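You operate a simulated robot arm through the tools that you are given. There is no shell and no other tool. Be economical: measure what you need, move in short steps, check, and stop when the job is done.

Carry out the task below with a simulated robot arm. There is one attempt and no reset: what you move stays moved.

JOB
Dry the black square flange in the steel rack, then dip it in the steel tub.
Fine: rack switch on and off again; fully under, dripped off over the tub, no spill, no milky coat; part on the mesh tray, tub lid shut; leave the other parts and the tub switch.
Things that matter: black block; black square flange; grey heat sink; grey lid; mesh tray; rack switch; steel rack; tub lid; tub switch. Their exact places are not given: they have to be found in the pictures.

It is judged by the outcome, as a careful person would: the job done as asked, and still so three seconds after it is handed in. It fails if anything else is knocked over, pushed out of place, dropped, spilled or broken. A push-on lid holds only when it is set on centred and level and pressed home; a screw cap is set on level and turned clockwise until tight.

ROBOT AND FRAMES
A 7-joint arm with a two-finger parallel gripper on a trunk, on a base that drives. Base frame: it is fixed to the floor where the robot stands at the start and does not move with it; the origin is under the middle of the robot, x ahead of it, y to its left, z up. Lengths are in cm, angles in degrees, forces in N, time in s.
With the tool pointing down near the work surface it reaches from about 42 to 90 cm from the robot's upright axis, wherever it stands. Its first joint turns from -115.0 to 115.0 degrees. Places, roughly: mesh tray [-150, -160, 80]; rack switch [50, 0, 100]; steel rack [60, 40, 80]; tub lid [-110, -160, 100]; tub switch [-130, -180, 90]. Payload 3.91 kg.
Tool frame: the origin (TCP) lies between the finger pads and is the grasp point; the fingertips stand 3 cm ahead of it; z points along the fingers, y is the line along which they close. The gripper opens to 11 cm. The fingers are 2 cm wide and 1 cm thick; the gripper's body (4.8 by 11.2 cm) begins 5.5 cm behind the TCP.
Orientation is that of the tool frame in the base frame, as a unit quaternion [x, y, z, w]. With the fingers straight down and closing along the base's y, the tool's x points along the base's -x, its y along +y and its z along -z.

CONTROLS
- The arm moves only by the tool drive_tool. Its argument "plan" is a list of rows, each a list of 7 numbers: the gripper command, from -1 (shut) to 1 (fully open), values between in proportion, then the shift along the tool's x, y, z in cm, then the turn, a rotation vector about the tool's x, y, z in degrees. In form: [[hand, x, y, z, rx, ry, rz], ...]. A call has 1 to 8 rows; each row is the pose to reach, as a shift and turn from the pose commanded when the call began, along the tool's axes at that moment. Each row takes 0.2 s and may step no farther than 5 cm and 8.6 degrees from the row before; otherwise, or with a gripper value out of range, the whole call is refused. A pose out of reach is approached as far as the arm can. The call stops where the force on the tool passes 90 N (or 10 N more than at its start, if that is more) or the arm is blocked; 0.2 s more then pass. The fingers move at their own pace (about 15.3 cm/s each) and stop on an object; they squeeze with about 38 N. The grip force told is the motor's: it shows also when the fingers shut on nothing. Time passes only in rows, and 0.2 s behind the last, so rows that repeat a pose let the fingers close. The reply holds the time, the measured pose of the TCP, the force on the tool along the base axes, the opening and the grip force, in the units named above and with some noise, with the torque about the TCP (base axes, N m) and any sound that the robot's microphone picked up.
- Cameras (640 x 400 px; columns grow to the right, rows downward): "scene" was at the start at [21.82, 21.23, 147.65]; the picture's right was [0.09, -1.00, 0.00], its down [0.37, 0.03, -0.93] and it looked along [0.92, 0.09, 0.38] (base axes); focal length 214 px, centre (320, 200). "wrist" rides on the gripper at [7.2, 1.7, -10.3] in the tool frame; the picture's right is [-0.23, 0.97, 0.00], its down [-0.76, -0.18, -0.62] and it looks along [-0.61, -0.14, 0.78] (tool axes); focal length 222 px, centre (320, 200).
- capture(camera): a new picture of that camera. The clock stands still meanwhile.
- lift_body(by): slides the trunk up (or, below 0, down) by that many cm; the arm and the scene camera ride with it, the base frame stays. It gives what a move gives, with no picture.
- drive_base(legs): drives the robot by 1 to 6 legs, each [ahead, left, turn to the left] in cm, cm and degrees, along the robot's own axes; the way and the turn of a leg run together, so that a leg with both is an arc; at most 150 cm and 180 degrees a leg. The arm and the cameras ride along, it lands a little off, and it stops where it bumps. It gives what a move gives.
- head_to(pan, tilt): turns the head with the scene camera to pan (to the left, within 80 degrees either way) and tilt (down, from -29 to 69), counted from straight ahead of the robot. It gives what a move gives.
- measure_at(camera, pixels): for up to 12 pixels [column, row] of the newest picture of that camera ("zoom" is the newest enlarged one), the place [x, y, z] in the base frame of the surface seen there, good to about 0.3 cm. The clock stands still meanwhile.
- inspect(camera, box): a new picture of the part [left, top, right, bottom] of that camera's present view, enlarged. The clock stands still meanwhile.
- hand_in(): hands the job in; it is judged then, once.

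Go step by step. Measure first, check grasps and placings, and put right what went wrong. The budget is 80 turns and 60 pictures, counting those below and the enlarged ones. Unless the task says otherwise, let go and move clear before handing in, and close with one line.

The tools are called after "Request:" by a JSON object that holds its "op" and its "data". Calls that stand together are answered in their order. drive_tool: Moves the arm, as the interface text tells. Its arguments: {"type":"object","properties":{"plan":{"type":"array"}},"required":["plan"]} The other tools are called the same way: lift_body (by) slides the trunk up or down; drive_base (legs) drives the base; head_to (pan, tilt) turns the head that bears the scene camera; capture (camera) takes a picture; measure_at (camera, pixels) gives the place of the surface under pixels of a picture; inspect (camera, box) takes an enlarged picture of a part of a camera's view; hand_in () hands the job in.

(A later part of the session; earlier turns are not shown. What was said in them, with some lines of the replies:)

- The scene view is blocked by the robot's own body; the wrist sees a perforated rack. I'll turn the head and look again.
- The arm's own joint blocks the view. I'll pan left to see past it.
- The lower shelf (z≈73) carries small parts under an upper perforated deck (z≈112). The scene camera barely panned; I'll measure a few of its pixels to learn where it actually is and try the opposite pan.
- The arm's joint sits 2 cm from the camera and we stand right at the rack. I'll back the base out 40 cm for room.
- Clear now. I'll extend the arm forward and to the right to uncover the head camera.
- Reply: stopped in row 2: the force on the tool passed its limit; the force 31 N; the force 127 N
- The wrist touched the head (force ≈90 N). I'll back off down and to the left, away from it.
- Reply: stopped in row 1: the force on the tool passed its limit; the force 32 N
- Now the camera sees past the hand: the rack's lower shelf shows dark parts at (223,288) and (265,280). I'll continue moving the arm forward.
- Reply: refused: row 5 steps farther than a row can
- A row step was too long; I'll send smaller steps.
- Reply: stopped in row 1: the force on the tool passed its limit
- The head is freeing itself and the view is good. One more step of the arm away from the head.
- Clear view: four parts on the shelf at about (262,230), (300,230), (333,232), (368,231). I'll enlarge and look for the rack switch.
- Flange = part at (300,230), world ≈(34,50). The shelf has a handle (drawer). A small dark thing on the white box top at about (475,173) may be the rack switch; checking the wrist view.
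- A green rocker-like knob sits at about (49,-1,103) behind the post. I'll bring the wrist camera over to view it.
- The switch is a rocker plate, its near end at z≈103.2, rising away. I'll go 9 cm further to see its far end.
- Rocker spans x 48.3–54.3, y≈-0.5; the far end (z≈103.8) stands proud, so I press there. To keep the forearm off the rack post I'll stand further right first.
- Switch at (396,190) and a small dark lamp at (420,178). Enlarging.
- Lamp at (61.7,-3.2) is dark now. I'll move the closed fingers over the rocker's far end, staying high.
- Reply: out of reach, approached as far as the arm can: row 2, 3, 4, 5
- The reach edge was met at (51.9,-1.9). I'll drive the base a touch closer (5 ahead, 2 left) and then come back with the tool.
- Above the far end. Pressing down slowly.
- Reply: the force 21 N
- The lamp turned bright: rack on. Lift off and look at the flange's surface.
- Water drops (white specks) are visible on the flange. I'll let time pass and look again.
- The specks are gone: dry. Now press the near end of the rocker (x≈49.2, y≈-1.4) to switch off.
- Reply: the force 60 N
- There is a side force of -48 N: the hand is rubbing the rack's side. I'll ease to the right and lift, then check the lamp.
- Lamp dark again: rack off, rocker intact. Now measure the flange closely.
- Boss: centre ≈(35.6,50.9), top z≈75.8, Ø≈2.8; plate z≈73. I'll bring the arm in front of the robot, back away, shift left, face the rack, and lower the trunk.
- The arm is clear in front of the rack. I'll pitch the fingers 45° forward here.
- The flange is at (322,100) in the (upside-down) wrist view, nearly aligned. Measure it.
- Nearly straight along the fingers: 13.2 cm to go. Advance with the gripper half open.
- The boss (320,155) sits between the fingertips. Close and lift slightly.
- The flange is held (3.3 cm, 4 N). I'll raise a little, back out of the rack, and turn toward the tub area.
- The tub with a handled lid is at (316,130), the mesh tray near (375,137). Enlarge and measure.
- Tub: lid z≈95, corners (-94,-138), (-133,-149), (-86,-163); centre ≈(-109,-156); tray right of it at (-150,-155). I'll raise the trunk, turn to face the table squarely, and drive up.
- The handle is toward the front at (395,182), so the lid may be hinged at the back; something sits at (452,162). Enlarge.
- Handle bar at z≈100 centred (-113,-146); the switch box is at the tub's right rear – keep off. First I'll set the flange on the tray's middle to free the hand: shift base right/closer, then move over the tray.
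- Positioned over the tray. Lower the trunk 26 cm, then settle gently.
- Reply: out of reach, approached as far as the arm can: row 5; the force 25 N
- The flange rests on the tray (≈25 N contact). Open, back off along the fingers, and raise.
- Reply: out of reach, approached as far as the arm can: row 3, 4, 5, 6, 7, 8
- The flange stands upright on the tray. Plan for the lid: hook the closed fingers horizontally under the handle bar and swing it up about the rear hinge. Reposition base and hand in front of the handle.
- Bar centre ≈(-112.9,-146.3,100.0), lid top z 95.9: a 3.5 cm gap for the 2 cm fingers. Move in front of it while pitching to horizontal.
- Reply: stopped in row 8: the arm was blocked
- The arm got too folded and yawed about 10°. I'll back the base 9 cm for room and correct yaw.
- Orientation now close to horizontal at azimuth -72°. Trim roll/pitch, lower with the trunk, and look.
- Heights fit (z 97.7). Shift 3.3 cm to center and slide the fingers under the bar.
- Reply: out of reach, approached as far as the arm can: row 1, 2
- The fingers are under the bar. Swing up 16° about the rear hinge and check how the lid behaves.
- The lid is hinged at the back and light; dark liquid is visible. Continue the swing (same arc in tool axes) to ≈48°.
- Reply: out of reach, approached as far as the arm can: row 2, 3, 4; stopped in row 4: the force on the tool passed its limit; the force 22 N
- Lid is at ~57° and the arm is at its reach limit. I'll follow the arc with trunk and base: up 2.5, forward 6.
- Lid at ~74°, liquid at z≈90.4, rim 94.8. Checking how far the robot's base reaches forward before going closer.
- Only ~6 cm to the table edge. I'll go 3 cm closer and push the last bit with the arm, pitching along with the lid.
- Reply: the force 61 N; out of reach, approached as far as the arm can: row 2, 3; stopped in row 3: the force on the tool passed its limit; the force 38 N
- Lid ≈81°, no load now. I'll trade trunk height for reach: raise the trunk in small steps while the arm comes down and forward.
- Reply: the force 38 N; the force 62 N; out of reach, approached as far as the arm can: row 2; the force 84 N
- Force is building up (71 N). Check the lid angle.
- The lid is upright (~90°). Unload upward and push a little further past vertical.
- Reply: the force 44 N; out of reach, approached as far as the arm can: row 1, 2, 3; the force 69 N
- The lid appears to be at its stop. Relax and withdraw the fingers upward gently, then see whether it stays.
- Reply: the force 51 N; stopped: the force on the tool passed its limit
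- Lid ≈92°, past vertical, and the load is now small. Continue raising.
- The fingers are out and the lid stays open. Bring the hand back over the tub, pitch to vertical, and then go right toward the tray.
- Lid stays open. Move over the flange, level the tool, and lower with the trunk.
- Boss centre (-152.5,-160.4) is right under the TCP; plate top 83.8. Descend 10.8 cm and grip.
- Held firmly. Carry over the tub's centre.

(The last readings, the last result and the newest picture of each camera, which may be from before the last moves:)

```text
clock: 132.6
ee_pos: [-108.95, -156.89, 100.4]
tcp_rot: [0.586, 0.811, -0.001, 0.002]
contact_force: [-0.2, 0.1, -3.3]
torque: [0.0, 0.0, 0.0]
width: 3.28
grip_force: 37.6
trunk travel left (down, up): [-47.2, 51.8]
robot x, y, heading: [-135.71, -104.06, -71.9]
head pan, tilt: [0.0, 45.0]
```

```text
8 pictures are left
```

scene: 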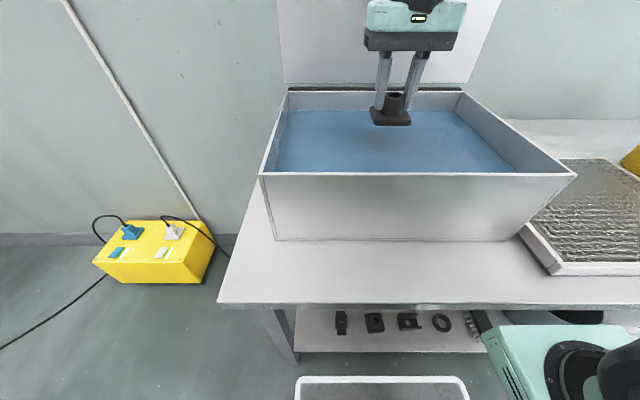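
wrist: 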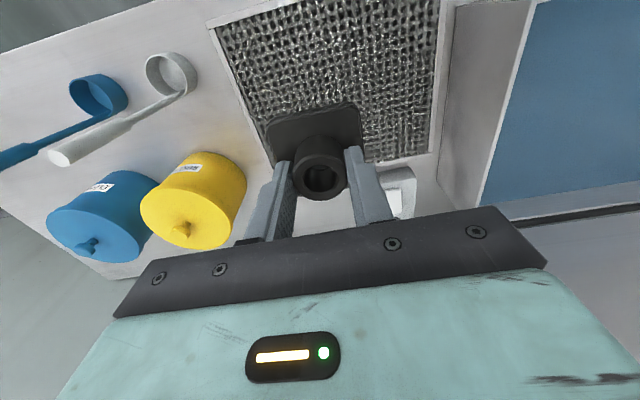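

Over the tub. Dip slowly 11 cm and hold.

Request:
{"op": "drive_tool", "data": {"plan": [[-1, 0, 0, 2, 0, 0, 0], [-1, 0, 0, 4, 0, 0, 0], [-1, 0, 0, 5.3, 0, 0, 0], [-1, 0, 0, 6.5, 0, 0, 0], [-1, 0, 0, 7.7, 0, 0, 0], [-1, 0, 0, 9, 0, 0, 0], [-1, 0, 0, 10.2, 0, 0, 0], [-1, 0, 0, 11.3, 0, 0, 0]]}}

Request:
{"op": "drive_tool", "data": {"plan": [[-1, 0, 0, 0, 0, 0, 0], [-1, 0, 0, 0, 0, 0, 0], [-1, 0, 0, 0, 0, 0, 0], [-1, 0, 0, 0, 0, 0, 0], [-1, 0, 0, 0, 0, 0, 0], [-1, 0, 0, 0, 0, 0, 0], [-1, 0, 0, 0, 0, 0, 0], [-1, 0, 0, 0, 0, 0, 0]]}}

Request:
{"op": "inspect", "data": {"camera": "scene", "box": [300, 50, 500, 175]}}

```text
clock: 134.3
ee_pos: [-109.03, -157.01, 89.15]
tcp_rot: [0.586, 0.81, -0.002, 0.001]
contact_force: [-0.2, -0.3, -3.5]
torque: [0.01, 0.03, -0.05]
width: 3.26
grip_force: 37.9
trunk travel left (down, up): [-47.2, 51.8]
robot x, y, heading: [-135.74, -103.66, -71.8]
head pan, tilt: [0.0, 45.0]
```

```text
clock: 136.2
ee_pos: [-109.1, -156.99, 89.09]
tcp_rot: [0.586, 0.81, -0.002, 0.002]
contact_force: [-0.5, -0.8, -3.0]
torque: [0.01, -0.02, 0.02]
width: 3.28
grip_force: 38.2
trunk travel left (down, up): [-47.2, 51.8]
robot x, y, heading: [-134.94, -103.61, -71.8]
head pan, tilt: [0.0, 45.0]
```

```text
3.20 times, centred on (400, 112) of scene
```

zoom: 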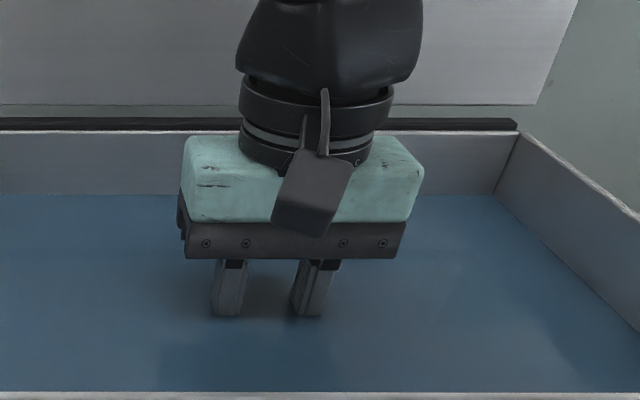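

The flange is fully under. Lift slowly and let it drip over the tub.

Request:
{"op": "drive_tool", "data": {"plan": [[-1, 0, 0, -1.2, 0, 0, 0], [-1, 0, 0, -2.4, 0, 0, 0], [-1, 0, 0, -3.6, 0, 0, 0], [-1, 0, 0, -4.8, 0, 0, 0], [-1, 0, 0, -6.2, 0, 0, 0], [-1, 0, 0, -7.8, 0, 0, 0], [-1, 0, 0, -9, 0, 0, 0], [-1, 0, 0, -10, 0, 0, 0]]}}

Request:
{"op": "drive_tool", "data": {"plan": [[-1, 0, 0, 0, 0, 0, 0], [-1, 0, 0, 0, 0, 0, 0], [-1, 0, 0, 0, 0, 0, 0], [-1, 0, 0, 0, 0, 0, 0], [-1, 0, 0, 0, 0, 0, 0], [-1, 0, 0, 0, 0, 0, 0], [-1, 0, 0, 0, 0, 0, 0], [-1, 0, 0, 0, 0, 0, 0]]}}

Request:
{"op": "drive_tool", "data": {"plan": [[-1, 0, 0, 0, 0, 0, 0], [-1, 0, 0, 0, 0, 0, 0], [-1, 0, 0, 0, 0, 0, 0], [-1, 0, 0, 0, 0, 0, 0], [-1, 0, 0, 0, 0, 0, 0], [-1, 0, 0, 0, 0, 0, 0], [-1, 0, 0, 0, 0, 0, 0], [-1, 0, 0, 0, 0, 0, 0]]}}

Request:
{"op": "drive_tool", "data": {"plan": [[-1, 0, 0, 0, 0, 0, 0], [-1, 0, 0, 0, 0, 0, 0], [-1, 0, 0, 0, 0, 0, 0], [-1, 0, 0, 0, 0, 0, 0], [-1, 0, 0, 0, 0, 0, 0], [-1, 0, 0, 0, 0, 0, 0], [-1, 0, 0, 0, 0, 0, 0], [-1, 0, 0, 0, 0, 0, 0]]}}

Request:
{"op": "drive_tool", "data": {"plan": [[-1, 0, 0, 0, 0, 0, 0], [-1, 0, 0, 0, 0, 0, 0], [-1, 0, 0, 0, 0, 0, 0], [-1, 0, 0, 0, 0, 0, 0], [-1, 0, 0, 0, 0, 0, 0], [-1, 0, 0, 0, 0, 0, 0], [-1, 0, 0, 0, 0, 0, 0], [-1, 0, 0, 0, 0, 0, 0]]}}

Request:
{"op": "inspect", "data": {"camera": "scene", "box": [340, 50, 460, 125]}}

```text
clock: 137.9
ee_pos: [-108.94, -157.03, 99.15]
tcp_rot: [0.587, 0.81, -0.002, 0.001]
contact_force: [0.1, 0.6, -3.4]
torque: [0.01, -0.01, 0.01]
width: 3.29
grip_force: 37.5
trunk travel left (down, up): [-47.2, 51.8]
robot x, y, heading: [-135.23, -104.19, -71.7]
head pan, tilt: [0.0, 45.0]
```

```text
clock: 139.8
ee_pos: [-109.0, -156.86, 99.11]
tcp_rot: [0.587, 0.809, -0.002, 0.002]
contact_force: [1.0, 1.1, -3.4]
torque: [0.01, -0.03, 0.02]
width: 3.31
grip_force: 38.2
trunk travel left (down, up): [-47.2, 51.8]
robot x, y, heading: [-135.17, -103.96, -72.0]
head pan, tilt: [0.0, 45.0]
```

```text
clock: 141.6
ee_pos: [-108.93, -156.91, 99.05]
tcp_rot: [0.587, 0.81, -0.002, 0.003]
contact_force: [1.0, 0.1, -2.8]
torque: [0.02, -0.01, 0.02]
width: 3.27
grip_force: 38.4
trunk travel left (down, up): [-47.2, 51.8]
robot x, y, heading: [-135.33, -104.08, -72.2]
head pan, tilt: [0.0, 45.0]
```

```text
clock: 143.3
ee_pos: [-108.9, -156.93, 99.13]
tcp_rot: [0.586, 0.81, -0.001, 0.002]
contact_force: [-1.0, 0.0, -4.2]
torque: [0.0, -0.01, 0.0]
width: 3.28
grip_force: 37.4
trunk travel left (down, up): [-47.2, 51.8]
robot x, y, heading: [-136.03, -104.0, -71.9]
head pan, tilt: [0.0, 45.0]
```

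```text
clock: 145.2
ee_pos: [-108.91, -157.05, 99.02]
tcp_rot: [0.587, 0.81, -0.001, 0.002]
contact_force: [-0.3, -0.6, -3.9]
torque: [-0.02, 0.01, -0.01]
width: 3.29
grip_force: 37.5
trunk travel left (down, up): [-47.2, 51.8]
robot x, y, heading: [-135.42, -104.46, -71.7]
head pan, tilt: [0.0, 45.0]
```

```text
5.33 times, centred on (400, 88) of scene
```

zoom: 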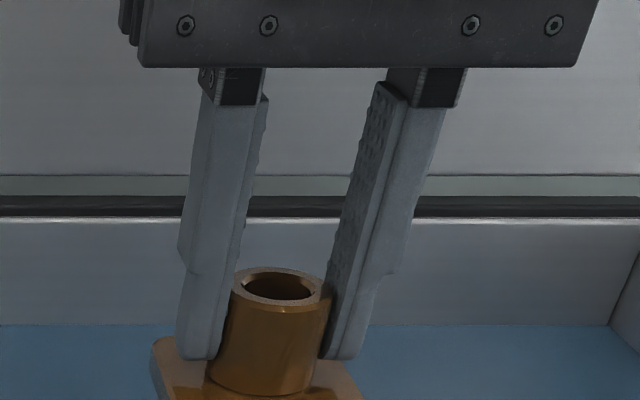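

Amber coat, not milky. A few more seconds to drip, then raise and carry back over the tray.

Request:
{"op": "drive_tool", "data": {"plan": [[-1, 0, 0, 0, 0, 0, 0], [-1, 0, 0, 0, 0, 0, 0], [-1, 0, 0, 0, 0, 0, 0], [-1, 0, 0, 0, 0, 0, 0], [-1, 0, 0, 0, 0, 0, 0], [-1, 0, 0, 0, 0, 0, 0], [-1, 0, 0, 0, 0, 0, 0], [-1, 0, 0, 0, 0, 0, 0]]}}

Request:
{"op": "drive_tool", "data": {"plan": [[-1, 0, 0, 0, 0, 0, 0], [-1, 0, 0, 0, 0, 0, 0], [-1, 0, 0, 0, 0, 0, 0], [-1, 0, 0, 0, 0, 0, 0], [-1, 0, 0, 0, 0, 0, 0], [-1, 0, 0, 0, 0, 0, 0], [-1, 0, 0, 0, 0, 0, 0], [-1, 0, 0, 0, 0, 0, 0]]}}

Request:
{"op": "drive_tool", "data": {"plan": [[-1, 0, 0, 0, 0, 0, 0], [-1, 0, 0, 0, 0, 0, 0], [-1, 0, 0, 0, 0, 0, 0], [-1, 0, 0, 0, 0, 0, 0], [-1, 0, 0, 0, 0, 0, 0], [-1, 0, 0, 0, 0, 0, 0], [-1, 0, 0, 0, 0, 0, 0], [-1, 0, 0, 0, 0, 0, 0]]}}

Request:
{"op": "lift_body", "data": {"by": 12}}

Request:
{"op": "drive_tool", "data": {"plan": [[-1, 0, 0, 0, 0, 0, 0], [-1, 1.1, -4.6, 0, 0, 0, 0], [-1, 2.2, -9.2, 0, 0, 0, 0], [-1, 3.3, -13.8, 0, 0, 0, 0], [-1, 4.4, -18.4, 0, 0, 0, 0], [-1, 5.5, -23, 0, 0, 0, 0], [-1, 6.6, -27.6, 0, 0, 0, 0], [-1, 7.7, -32.2, 0, 0, 0, 0]]}}

Request:
{"op": "drive_tool", "data": {"plan": [[-1, 1.1, -4.3, 0, 0, 0, 0], [-1, 2.3, -8.4, 0, 0, 0, 0], [-1, 2.7, -10.2, 0, 0, 0, 0], [-1, 2.7, -10.2, 0, 0, 0, 0]]}}

Request:
{"op": "lift_body", "data": {"by": -19}}

```text
clock: 146.9
ee_pos: [-108.88, -156.97, 99.08]
tcp_rot: [0.586, 0.81, -0.002, 0.002]
contact_force: [0.2, 0.7, -4.2]
torque: [-0.02, 0.01, -0.04]
width: 3.29
grip_force: 37.5
trunk travel left (down, up): [-47.2, 51.8]
robot x, y, heading: [-135.41, -104.25, -71.8]
head pan, tilt: [0.0, 45.0]
```

```text
clock: 148.8
ee_pos: [-108.94, -156.99, 99.13]
tcp_rot: [0.587, 0.81, -0.002, 0.003]
contact_force: [0.0, 0.7, -3.2]
torque: [0.03, 0.02, 0.01]
width: 3.3
grip_force: 37.5
trunk travel left (down, up): [-47.2, 51.8]
robot x, y, heading: [-135.67, -104.06, -71.9]
head pan, tilt: [0.0, 45.0]
```

```text
clock: 150.6
ee_pos: [-108.96, -156.96, 99.12]
tcp_rot: [0.587, 0.81, -0.001, 0.002]
contact_force: [0.2, 0.1, -3.2]
torque: [0.0, -0.03, -0.01]
width: 3.29
grip_force: 38.2
trunk travel left (down, up): [-47.2, 51.8]
robot x, y, heading: [-135.32, -103.69, -71.6]
head pan, tilt: [0.0, 45.0]
```

```text
clock: 152.1
ee_pos: [-108.91, -156.93, 111.11]
tcp_rot: [0.587, 0.81, -0.002, 0.001]
contact_force: [0.3, 0.4, -3.1]
torque: [-0.01, 0.04, -0.02]
width: 3.32
grip_force: 38.2
trunk travel left (down, up): [-59.2, 39.8]
robot x, y, heading: [-135.26, -103.82, -71.7]
head pan, tilt: [0.0, 45.0]
```

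```text
clock: 153.8
ee_pos: [-142.19, -159.77, 111.03]
tcp_rot: [0.585, 0.811, -0.002, 0.002]
contact_force: [0.0, -1.3, -4.2]
torque: [0.03, 0.0, 0.02]
width: 3.28
grip_force: 38.2
trunk travel left (down, up): [-59.2, 39.8]
robot x, y, heading: [-135.06, -104.08, -71.8]
head pan, tilt: [0.0, 45.0]
```

```text
clock: 154.8
ee_pos: [-152.47, -160.4, 111.2]
tcp_rot: [0.586, 0.81, -0.001, 0.002]
contact_force: [0.5, -0.1, -2.8]
torque: [-0.01, 0.02, -0.01]
width: 3.26
grip_force: 38.2
trunk travel left (down, up): [-59.2, 39.8]
robot x, y, heading: [-135.06, -103.78, -71.7]
head pan, tilt: [0.0, 45.0]
```

```text
clock: 156.9
ee_pos: [-152.45, -160.42, 92.05]
tcp_rot: [0.587, 0.81, -0.002, 0.003]
contact_force: [-0.2, 0.2, -3.8]
torque: [-0.01, -0.01, 0.03]
width: 3.28
grip_force: 38.6
trunk travel left (down, up): [-40.2, 58.8]
robot x, y, heading: [-135.54, -103.58, -71.9]
head pan, tilt: [0.0, 45.0]
```

Over the tray at z 92. Set down to 87.4, release, and withdraw upward.

Request:
{"op": "drive_tool", "data": {"plan": [[-1, 0, 0, 2.5, 0, 0, 0], [-1, 0, 0, 3.8, 0, 0, 0], [-1, 0, 0, 4.4, 0, 0, 0], [-1, 0, 0, 4.7, 0, 0, 0]]}}

Request:
{"op": "drive_tool", "data": {"plan": [[-0.3, 0, 0, 0, 0, 0, 0], [0, 0, 0, 0, 0, 0, 0], [0, 0, 0, 0, 0, 0, 0], [0, 0, 0, -4, 0, 0, 0], [0, 0, 0, -8.5, 0, 0, 0]]}}

Request:
{"op": "lift_body", "data": {"by": 16}}

Request:
{"op": "capture", "data": {"camera": "wrist"}}

```text
clock: 157.9
ee_pos: [-152.5, -160.41, 87.24]
tcp_rot: [0.586, 0.81, -0.002, 0.001]
contact_force: [0.1, -0.6, 0.1]
torque: [0.1, -0.04, -0.01]
width: 3.28
grip_force: 38.3
trunk travel left (down, up): [-40.2, 58.8]
robot x, y, heading: [-135.1, -104.18, -71.9]
head pan, tilt: [0.0, 45.0]
```

```text
clock: 159.1
ee_pos: [-152.54, -160.23, 96.04]
tcp_rot: [0.587, 0.81, -0.001, 0.001]
contact_force: [0.5, -0.1, 0.2]
torque: [0.01, 0.02, 0.01]
width: 5.5
grip_force: 0.1
trunk travel left (down, up): [-40.2, 58.8]
robot x, y, heading: [-135.31, -103.85, -72.0]
head pan, tilt: [0.0, 45.0]
```

```text
clock: 161.0
ee_pos: [-152.55, -160.38, 111.87]
tcp_rot: [0.587, 0.81, -0.001, 0.002]
contact_force: [0.0, 0.5, -0.4]
torque: [-0.03, -0.02, -0.03]
width: 5.5
grip_force: 0.0
trunk travel left (down, up): [-56.2, 42.8]
robot x, y, heading: [-135.84, -104.19, -72.1]
head pan, tilt: [0.0, 45.0]
```

```text
5 pictures are left
```

wrist: 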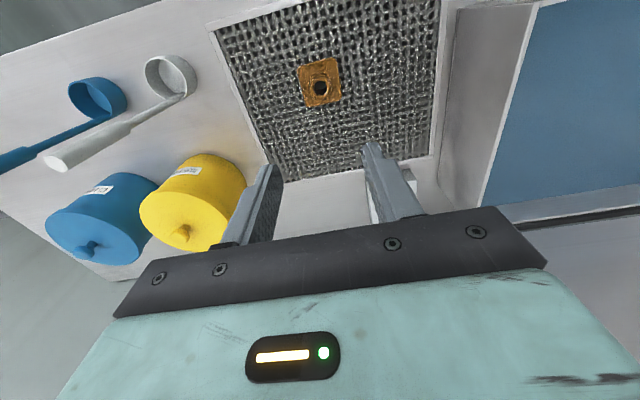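

The amber-coated flange sits on the tray. Now close the lid: go back up, over the lid edge, and re-enter the handle loop from above.

Request:
{"op": "lift_body", "data": {"by": 24}}

Request:
{"op": "drive_tool", "data": {"plan": [[-1, -1.2, 4.7, 0, 0, 0, 0], [-1, -2.4, 9.4, 0, 0, 0, 0], [-1, -3.6, 14.1, 0, 0, 0, 0], [-1, -4.9, 18.8, 0, 0, 0, 0], [-1, -6.1, 23.5, 0, 0, 0, 0], [-1, -7.3, 28.1, 0, 0, 0, 0], [-1, -8.5, 32.8, 0, 0, 0, 0], [-1, -9.7, 37.4, 0, 0, 0, 0]]}}

Request:
{"op": "drive_tool", "data": {"plan": [[-1, -1.2, 4.5, 0, 0, 0, 0], [-1, -5.5, 4.5, 0, 0, 0, 0], [-1, -10, 4.5, 0, 0, -4, 0], [-1, -14.5, 4.5, 0, 0, -8, 0], [-1, -18.5, 4.5, 0, 0, -8, 0], [-1, -21.2, 4.5, 0, 0, -8, 0], [-1, -21.2, 4.5, 0, 0, -8, 0]]}}

```text
clock: 163.5
ee_pos: [-152.64, -160.34, 135.95]
tcp_rot: [0.587, 0.81, -0.001, 0.002]
contact_force: [0.0, 0.6, 0.4]
torque: [0.01, -0.01, 0.03]
width: 5.51
grip_force: 0.0
trunk travel left (down, up): [-80.2, 18.8]
robot x, y, heading: [-135.32, -104.04, -71.9]
head pan, tilt: [0.0, 45.0]
```

```text
clock: 165.3
ee_pos: [-114.08, -157.75, 136.09]
tcp_rot: [0.586, 0.81, -0.002, 0.002]
contact_force: [-0.4, 0.6, 0.5]
torque: [-0.02, -0.06, 0.03]
width: 0.0
grip_force: 37.8
trunk travel left (down, up): [-80.2, 18.8]
robot x, y, heading: [-135.53, -104.34, -71.8]
head pan, tilt: [0.0, 45.0]
```

```text
clock: 166.9
ee_pos: [-103.22, -176.63, 136.06]
tcp_rot: [0.585, 0.808, -0.043, 0.059]
contact_force: [-0.3, 0.0, -0.1]
torque: [0.02, 0.0, -0.02]
width: 0.0
grip_force: 38.1
trunk travel left (down, up): [-80.2, 18.8]
robot x, y, heading: [-135.18, -104.24, -71.8]
head pan, tilt: [0.0, 45.0]
```

In place above the loop. Lower in two steps, watching the force.

Request:
{"op": "lift_body", "data": {"by": -7}}

Request:
{"op": "lift_body", "data": {"by": -4}}

Request:
{"op": "capture", "data": {"camera": "wrist"}}

```text
clock: 167.9
ee_pos: [-103.25, -176.61, 129.16]
tcp_rot: [0.585, 0.808, -0.042, 0.058]
contact_force: [-0.6, -0.4, -0.1]
torque: [0.03, 0.02, -0.01]
width: 0.0
grip_force: 37.4
trunk travel left (down, up): [-73.2, 25.8]
robot x, y, heading: [-135.46, -103.92, -71.8]
head pan, tilt: [0.0, 45.0]
```

```text
clock: 168.6
ee_pos: [-103.12, -176.66, 128.24]
tcp_rot: [0.585, 0.806, -0.05, 0.08]
contact_force: [1.5, -3.6, 15.1]
torque: [0.04, 0.24, 0.06]
width: 0.0
grip_force: 37.5
trunk travel left (down, up): [-70.4, 28.6]
robot x, y, heading: [-135.35, -103.95, -71.9]
head pan, tilt: [0.0, 45.0]
stopped: the force on the tool passed its limit (the readings are from after the stop); the commanded pose is now the measured one
```

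```text
4 pictures are left
```

wrist: 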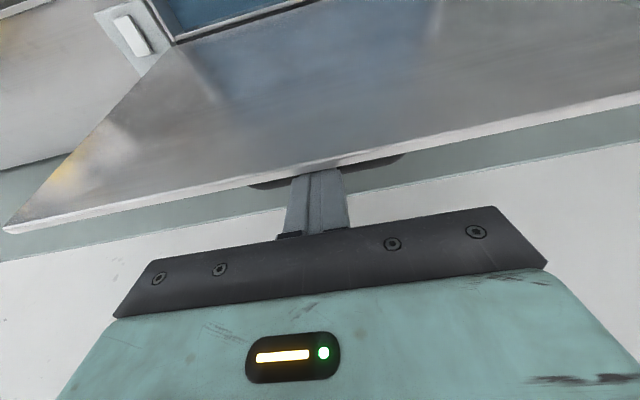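

The tip touched the bar's top (15 N). Raise 1.2, shift 0.9 toward the lid, straighten slightly, and try again.

Request:
{"op": "lift_body", "data": {"by": 1.2}}

Request:
{"op": "drive_tool", "data": {"plan": [[-1, 0.6, 0, 0, 0, 4, 0], [-1, 0.9, 0, 0, 0, 5, 0], [-1, 0.9, 0, 0, 0, 5, 0]]}}

Request:
{"op": "lift_body", "data": {"by": -3.5}}

```text
clock: 169.2
ee_pos: [-103.15, -176.69, 129.2]
tcp_rot: [0.584, 0.807, -0.048, 0.076]
contact_force: [0.1, -0.6, -0.3]
torque: [-0.03, -0.01, -0.01]
width: 0.0
grip_force: 37.5
trunk travel left (down, up): [-71.6, 27.4]
robot x, y, heading: [-135.41, -104.15, -72.1]
head pan, tilt: [0.0, 45.0]
```

```text
clock: 169.9
ee_pos: [-103.31, -175.78, 128.86]
tcp_rot: [0.586, 0.809, -0.023, 0.041]
contact_force: [0.3, -1.9, 0.8]
torque: [-0.02, 0.0, 0.0]
width: 0.0
grip_force: 38.2
trunk travel left (down, up): [-71.6, 27.4]
robot x, y, heading: [-135.56, -103.89, -71.8]
head pan, tilt: [0.0, 45.0]
```

```text
clock: 170.6
ee_pos: [-103.32, -175.71, 128.3]
tcp_rot: [0.586, 0.807, -0.03, 0.062]
contact_force: [2.1, -3.0, 17.7]
torque: [0.11, 0.29, 0.01]
width: 0.0
grip_force: 37.5
trunk travel left (down, up): [-69.0, 30.0]
robot x, y, heading: [-135.53, -104.04, -71.7]
head pan, tilt: [0.0, 45.0]
stopped: the force on the tool passed its limit (the readings are from after the stop); the commanded pose is now the measured one
```

Measure the lid edge and bar in the last wrist picture to see the real lid angle.

Request:
{"op": "measure_at", "data": {"camera": "wrist", "pixels": [[268, 182], [260, 178], [385, 161], [375, 164], [250, 182], [420, 150], [300, 160], [340, 100], [330, 165]]}}

```text
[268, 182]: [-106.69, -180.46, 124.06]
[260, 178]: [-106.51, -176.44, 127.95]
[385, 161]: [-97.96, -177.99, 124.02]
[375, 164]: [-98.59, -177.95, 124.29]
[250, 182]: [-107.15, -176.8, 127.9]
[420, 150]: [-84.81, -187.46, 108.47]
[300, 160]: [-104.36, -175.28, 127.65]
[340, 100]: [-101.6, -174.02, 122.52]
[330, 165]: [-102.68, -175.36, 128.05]
```

The lid leans back at ~94° (edge u≈2.4, bar u≈6.7), so the fingers are catching the lid edge; I need to be further back, not nearer. Raise, shift 2 cm away, straighten, and lower.

Request:
{"op": "lift_body", "data": {"by": 2.5}}

Request:
{"op": "drive_tool", "data": {"plan": [[-1, -1, 0, 0, 0, 3, 0], [-1, -2, 0, 0, 0, 7, 0], [-1, -2, 0, 0, 0, 7, 0]]}}

Request:
{"op": "lift_body", "data": {"by": -5}}

```text
clock: 171.3
ee_pos: [-103.42, -175.84, 130.41]
tcp_rot: [0.586, 0.808, -0.027, 0.058]
contact_force: [-0.9, -0.5, 0.0]
torque: [-0.01, 0.02, -0.01]
width: 0.01
grip_force: 37.9
trunk travel left (down, up): [-71.5, 27.5]
robot x, y, heading: [-135.23, -103.71, -71.9]
head pan, tilt: [0.0, 45.0]
```

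```text
clock: 172.1
ee_pos: [-102.85, -177.91, 130.73]
tcp_rot: [0.586, 0.81, 0.006, 0.01]
contact_force: [0.1, 0.9, 0.7]
torque: [-0.01, 0.01, -0.02]
width: 0.0
grip_force: 38.3
trunk travel left (down, up): [-71.5, 27.5]
robot x, y, heading: [-135.57, -104.04, -71.5]
head pan, tilt: [0.0, 45.0]
```

```text
clock: 173.0
ee_pos: [-102.78, -177.8, 127.21]
tcp_rot: [0.586, 0.81, 0.0, 0.029]
contact_force: [2.4, -4.3, 12.4]
torque: [-0.22, -0.01, 0.06]
width: 0.0
grip_force: 38.2
trunk travel left (down, up): [-66.6, 32.4]
robot x, y, heading: [-135.47, -104.27, -71.8]
head pan, tilt: [0.0, 45.0]
stopped: the force on the tool passed its limit (the readings are from after the stop); the commanded pose is now the measured one
```

Now it touched the bar's top (u 4.9). Try the middle: 0.6 cm back toward the lid.

Request:
{"op": "lift_body", "data": {"by": 2}}

Request:
{"op": "drive_tool", "data": {"plan": [[-1, 0.6, 0, 0, 0, 3, 0], [-1, 0.6, 0, 0, 0, 3, 0]]}}

Request:
{"op": "lift_body", "data": {"by": -3}}

Request:
{"op": "lift_body", "data": {"by": -2}}

```text
clock: 173.6
ee_pos: [-102.7, -177.89, 129.04]
tcp_rot: [0.586, 0.81, 0.003, 0.025]
contact_force: [-1.0, -0.3, 0.2]
torque: [0.01, 0.04, -0.03]
width: 0.04
grip_force: 37.5
trunk travel left (down, up): [-68.6, 30.4]
robot x, y, heading: [-135.45, -104.07, -71.8]
head pan, tilt: [0.0, 45.0]
```

```text
clock: 174.2
ee_pos: [-102.94, -177.07, 129.21]
tcp_rot: [0.586, 0.81, 0.017, 0.005]
contact_force: [-0.7, -0.6, -0.4]
torque: [0.0, 0.0, -0.01]
width: 0.0
grip_force: 37.8
trunk travel left (down, up): [-68.6, 30.4]
robot x, y, heading: [-135.13, -104.21, -71.7]
head pan, tilt: [0.0, 45.0]
```

```text
clock: 175.0
ee_pos: [-103.02, -177.18, 126.13]
tcp_rot: [0.586, 0.81, 0.018, 0.005]
contact_force: [-0.1, 0.1, -0.1]
torque: [0.02, 0.01, 0.01]
width: 0.0
grip_force: 37.9
trunk travel left (down, up): [-65.6, 33.4]
robot x, y, heading: [-135.86, -103.98, -71.9]
head pan, tilt: [0.0, 45.0]
```

```text
clock: 175.7
ee_pos: [-102.96, -177.34, 124.17]
tcp_rot: [0.587, 0.81, 0.018, 0.005]
contact_force: [-0.3, 0.5, 0.4]
torque: [0.0, 0.0, 0.01]
width: 0.0
grip_force: 37.3
trunk travel left (down, up): [-63.6, 35.4]
robot x, y, heading: [-135.55, -104.17, -71.8]
head pan, tilt: [0.0, 45.0]
```

The fingers are in the loop behind the lid. Swing it forward 32° following the hinge arc.

Request:
{"op": "drive_tool", "data": {"plan": [[-1, 2.05, 0, -0.2, 0, -4, 0], [-1, 4.1, 0, -0.33, 0, -8, 0], [-1, 6.2, 0, -0.25, 0, -12, 0], [-1, 8.22, 0, -0.08, 0, -16, 0], [-1, 10.3, 0, 0.3, 0, -20, 0], [-1, 12.26, 0, 0.73, 0, -24, 0], [-1, 14.2, 0, 1.4, 0, -28, 0], [-1, 16.14, 0, 2.11, 0, -32, 0]]}}

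```text
clock: 177.4
ee_pos: [-107.89, -161.8, 122.13]
tcp_rot: [0.568, 0.777, -0.145, 0.228]
contact_force: [0.8, 0.3, -1.2]
torque: [0.0, 0.02, -0.01]
width: 0.0
grip_force: 37.7
trunk travel left (down, up): [-63.6, 35.4]
robot x, y, heading: [-135.45, -104.18, -72.0]
head pan, tilt: [0.0, 45.0]
5 turns are left
```

Lid follows, at ~62°. Few turns remain, so I interleave trunk-down, base-back and small pitch steps along the arc.

Request:
{"op": "lift_body", "data": {"by": -1.2}}

Request:
{"op": "drive_base", "data": {"legs": [[-2.5, 0, 0]]}}

Request:
{"op": "drive_tool", "data": {"plan": [[-1, 0, 0, 0, 0, -5, 0]]}}

Request:
{"op": "lift_body", "data": {"by": -1.6}}

Request:
{"op": "drive_base", "data": {"legs": [[-2.5, 0, 0]]}}

Request:
{"op": "drive_tool", "data": {"plan": [[-1, 0, 0, 0, 0, -5, 0]]}}

Request:
{"op": "lift_body", "data": {"by": -2.2}}

Request:
{"op": "drive_base", "data": {"legs": [[-2.2, 0, 0]]}}

Request:
{"op": "drive_tool", "data": {"plan": [[-1, 0, 0, 0, 0, -6, 0]]}}

Request:
{"op": "lift_body", "data": {"by": -2.6}}

Request:
{"op": "drive_base", "data": {"legs": [[-2, 0, 0]]}}

Request:
{"op": "drive_tool", "data": {"plan": [[-1, 0, 0, 0, 0, -6, 0]]}}

```text
clock: 178.1
ee_pos: [-108.04, -161.84, 121.1]
tcp_rot: [0.568, 0.777, -0.145, 0.229]
contact_force: [0.4, 0.7, 0.2]
torque: [0.01, -0.01, 0.01]
width: 0.02
grip_force: 37.9
trunk travel left (down, up): [-62.4, 36.6]
robot x, y, heading: [-135.36, -104.22, -71.8]
head pan, tilt: [0.0, 45.0]
```

```text
clock: 178.9
ee_pos: [-108.74, -159.47, 121.08]
tcp_rot: [0.568, 0.777, -0.144, 0.228]
contact_force: [0.7, 0.2, 0.0]
torque: [0.02, 0.05, 0.01]
width: 0.0
grip_force: 38.2
trunk travel left (down, up): [-62.4, 36.6]
robot x, y, heading: [-136.03, -101.45, -71.6]
head pan, tilt: [0.0, 45.0]
```

```text
clock: 179.3
ee_pos: [-108.66, -159.37, 121.08]
tcp_rot: [0.561, 0.767, -0.169, 0.263]
contact_force: [0.3, 0.0, 0.9]
torque: [0.01, -0.04, -0.01]
width: 0.04
grip_force: 37.8
trunk travel left (down, up): [-62.4, 36.6]
robot x, y, heading: [-136.17, -101.59, -72.0]
head pan, tilt: [0.0, 45.0]
```

```text
clock: 179.9
ee_pos: [-108.69, -159.35, 119.44]
tcp_rot: [0.561, 0.766, -0.17, 0.262]
contact_force: [1.0, -0.4, 0.4]
torque: [-0.01, -0.01, 0.06]
width: 0.0
grip_force: 36.9
trunk travel left (down, up): [-60.8, 38.2]
robot x, y, heading: [-135.89, -101.62, -71.8]
head pan, tilt: [0.0, 45.0]
```

```text
clock: 180.7
ee_pos: [-109.58, -157.0, 119.49]
tcp_rot: [0.561, 0.767, -0.17, 0.261]
contact_force: [-0.3, 0.7, 0.3]
torque: [0.01, 0.03, -0.02]
width: 0.0
grip_force: 37.6
trunk travel left (down, up): [-60.8, 38.2]
robot x, y, heading: [-136.94, -99.24, -71.9]
head pan, tilt: [0.0, 45.0]
```

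```text
clock: 181.1
ee_pos: [-109.44, -157.14, 119.47]
tcp_rot: [0.554, 0.754, -0.194, 0.295]
contact_force: [0.7, -0.2, -0.5]
torque: [-0.03, 0.0, 0.04]
width: 0.0
grip_force: 37.8
trunk travel left (down, up): [-60.8, 38.2]
robot x, y, heading: [-136.68, -99.66, -71.6]
head pan, tilt: [0.0, 45.0]
```

```text
clock: 181.8
ee_pos: [-109.48, -157.12, 117.33]
tcp_rot: [0.553, 0.755, -0.194, 0.295]
contact_force: [0.3, -0.2, 0.7]
torque: [0.0, -0.02, 0.02]
width: 0.01
grip_force: 37.6
trunk travel left (down, up): [-58.6, 40.4]
robot x, y, heading: [-136.69, -99.13, -72.0]
head pan, tilt: [0.0, 45.0]
```

```text
clock: 182.6
ee_pos: [-110.2, -154.91, 117.28]
tcp_rot: [0.554, 0.755, -0.193, 0.293]
contact_force: [-0.7, 2.6, -2.7]
torque: [0.01, 0.0, 0.02]
width: 0.02
grip_force: 37.6
trunk travel left (down, up): [-58.6, 40.4]
robot x, y, heading: [-137.75, -97.23, -72.0]
head pan, tilt: [0.0, 45.0]
```

```text
clock: 183.0
ee_pos: [-110.3, -154.91, 117.26]
tcp_rot: [0.543, 0.738, -0.223, 0.334]
contact_force: [-2.1, 4.2, -4.9]
torque: [0.05, 0.01, 0.06]
width: 0.01
grip_force: 37.3
trunk travel left (down, up): [-58.6, 40.4]
robot x, y, heading: [-137.5, -97.13, -72.1]
head pan, tilt: [0.0, 45.0]
```

```text
clock: 183.7
ee_pos: [-110.2, -155.0, 114.55]
tcp_rot: [0.543, 0.739, -0.222, 0.333]
contact_force: [-1.0, 0.9, -5.5]
torque: [-0.05, 0.06, 0.05]
width: 0.0
grip_force: 37.7
trunk travel left (down, up): [-56.0, 43.0]
robot x, y, heading: [-137.64, -97.09, -71.7]
head pan, tilt: [0.0, 45.0]
```

```text
clock: 184.5
ee_pos: [-110.81, -153.01, 114.79]
tcp_rot: [0.543, 0.738, -0.221, 0.334]
contact_force: [-2.7, 9.1, 1.5]
torque: [-0.09, -0.02, 0.0]
width: 0.01
grip_force: 37.6
trunk travel left (down, up): [-56.0, 43.0]
robot x, y, heading: [-138.48, -95.31, -71.8]
head pan, tilt: [0.0, 45.0]
```

```text
clock: 184.9
ee_pos: [-110.81, -152.92, 114.68]
tcp_rot: [0.53, 0.72, -0.25, 0.371]
contact_force: [-1.0, 2.5, -4.3]
torque: [0.02, 0.04, -0.04]
width: 0.0
grip_force: 37.6
trunk travel left (down, up): [-56.0, 43.0]
robot x, y, heading: [-137.74, -94.98, -71.8]
head pan, tilt: [0.0, 45.0]
4 turns are left
```

The lid rests on the fingers at ~38°. Lower it along the arc to closed, then withdraw by backing the base straight out, and look.

Request:
{"op": "drive_tool", "data": {"plan": [[-1, 3.78, 0, -0.15, 0, -7.5, 0], [-1, 7.53, 0, 0.18, 0, -15, 0], [-1, 11.22, 0, 1.0, 0, -22.5, 0], [-1, 14.77, 0, 2.3, 0, -30, 0], [-1, 16.5, 0, 3.15, 0, -33.8, 0], [-1, 18.1, 0, 4.04, 0, -37.5, 0], [-1, 18.1, 0, 4.04, 0, -37.5, 0]]}}

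Request:
{"op": "drive_base", "data": {"legs": [[-22, 0, 0]]}}

Request:
{"op": "capture", "data": {"camera": "scene"}}

Request:
{"op": "measure_at", "data": {"camera": "scene", "pixels": [[300, 200], [330, 190], [350, 180], [400, 170], [420, 190], [380, 150]]}}

```text
clock: 186.5
ee_pos: [-109.13, -146.49, 97.5]
tcp_rot: [0.422, 0.561, -0.408, 0.583]
contact_force: [0.3, -0.2, 0.0]
torque: [0.01, 0.01, 0.01]
width: 0.0
grip_force: 37.7
out of reach, approached as far as the arm can: row 4, 5, 6, 7
trunk travel left (down, up): [-56.0, 43.0]
robot x, y, heading: [-138.35, -95.29, -71.7]
head pan, tilt: [0.0, 45.0]
```

```text
clock: 188.2
ee_pos: [-116.01, -125.36, 97.58]
tcp_rot: [0.421, 0.562, -0.407, 0.583]
contact_force: [-0.2, 0.0, 0.1]
torque: [-0.03, 0.0, 0.04]
width: 0.02
grip_force: 37.9
trunk travel left (down, up): [-56.0, 43.0]
robot x, y, heading: [-145.23, -74.24, -71.6]
head pan, tilt: [0.0, 45.0]
```

```text
3 pictures are left
```

scene: 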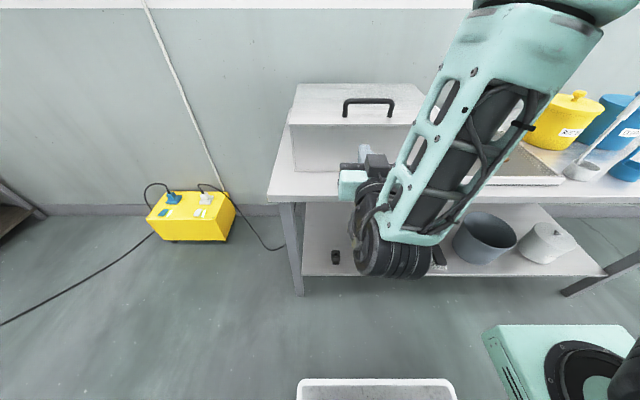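

```text
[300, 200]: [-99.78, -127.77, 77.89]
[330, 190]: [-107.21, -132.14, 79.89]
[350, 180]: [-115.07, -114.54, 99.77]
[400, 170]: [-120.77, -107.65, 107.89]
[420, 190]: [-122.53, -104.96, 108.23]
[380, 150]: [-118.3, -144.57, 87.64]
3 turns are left
```

The lid looks shut with the handle at (370,103). Back off further and verify lid height and the flange.

Request:
{"op": "drive_base", "data": {"legs": [[-15, 25, 0]]}}

Request:
{"op": "inspect", "data": {"camera": "scene", "box": [320, 60, 600, 235]}}

Request:
{"op": "capture", "data": {"camera": "scene"}}

Request:
{"op": "measure_at", "data": {"camera": "scene", "pixels": [[395, 124], [440, 124], [420, 110], [410, 95], [430, 118], [400, 118], [450, 110]]}}

```text
clock: 190.2
ee_pos: [-96.93, -103.23, 97.59]
tcp_rot: [0.421, 0.562, -0.406, 0.584]
contact_force: [0.3, -1.2, 0.1]
torque: [0.0, -0.02, 0.01]
width: 0.0
grip_force: 37.8
trunk travel left (down, up): [-56.0, 43.0]
robot x, y, heading: [-126.24, -52.3, -71.6]
head pan, tilt: [0.0, 45.0]
```

```text
2.29 times, centred on (460, 148) of scene
```

zoom: 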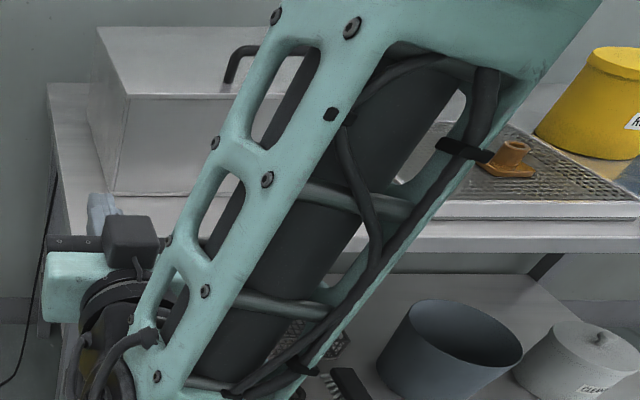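

```text
1 pictures are left
```

scene: 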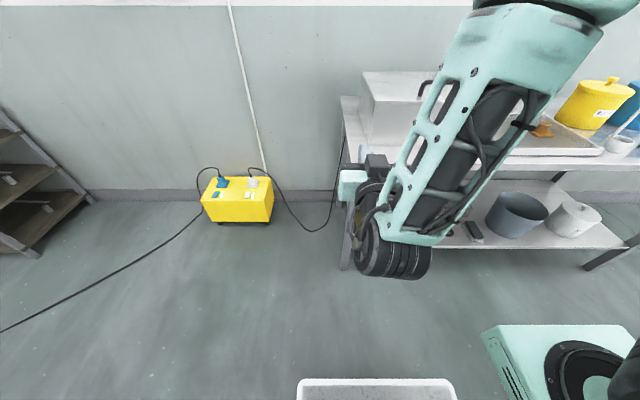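

```text
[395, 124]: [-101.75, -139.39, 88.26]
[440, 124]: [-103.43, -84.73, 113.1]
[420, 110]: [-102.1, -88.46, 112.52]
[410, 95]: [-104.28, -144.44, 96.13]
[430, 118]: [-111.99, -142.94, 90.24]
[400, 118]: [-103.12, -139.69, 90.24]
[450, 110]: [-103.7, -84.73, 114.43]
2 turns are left
```

The lid top near the front measures z 96.1 (about 95.9 before I opened it), so it is shut. The amber flange sits upright on the tray, and the hand is empty and clear. Handing in.

Request:
{"op": "hand_in", "data": {}}

```text
The job is handed in.
```

The black square flange was dried in the rack, with the rack switched on and then off again. It was then dipped fully under, dripped off over the tub, and set on the mesh tray. Its coat came out amber, not milky. The tub lid is shut, I saw no spill, and I left the tub switch and the other parts alone.
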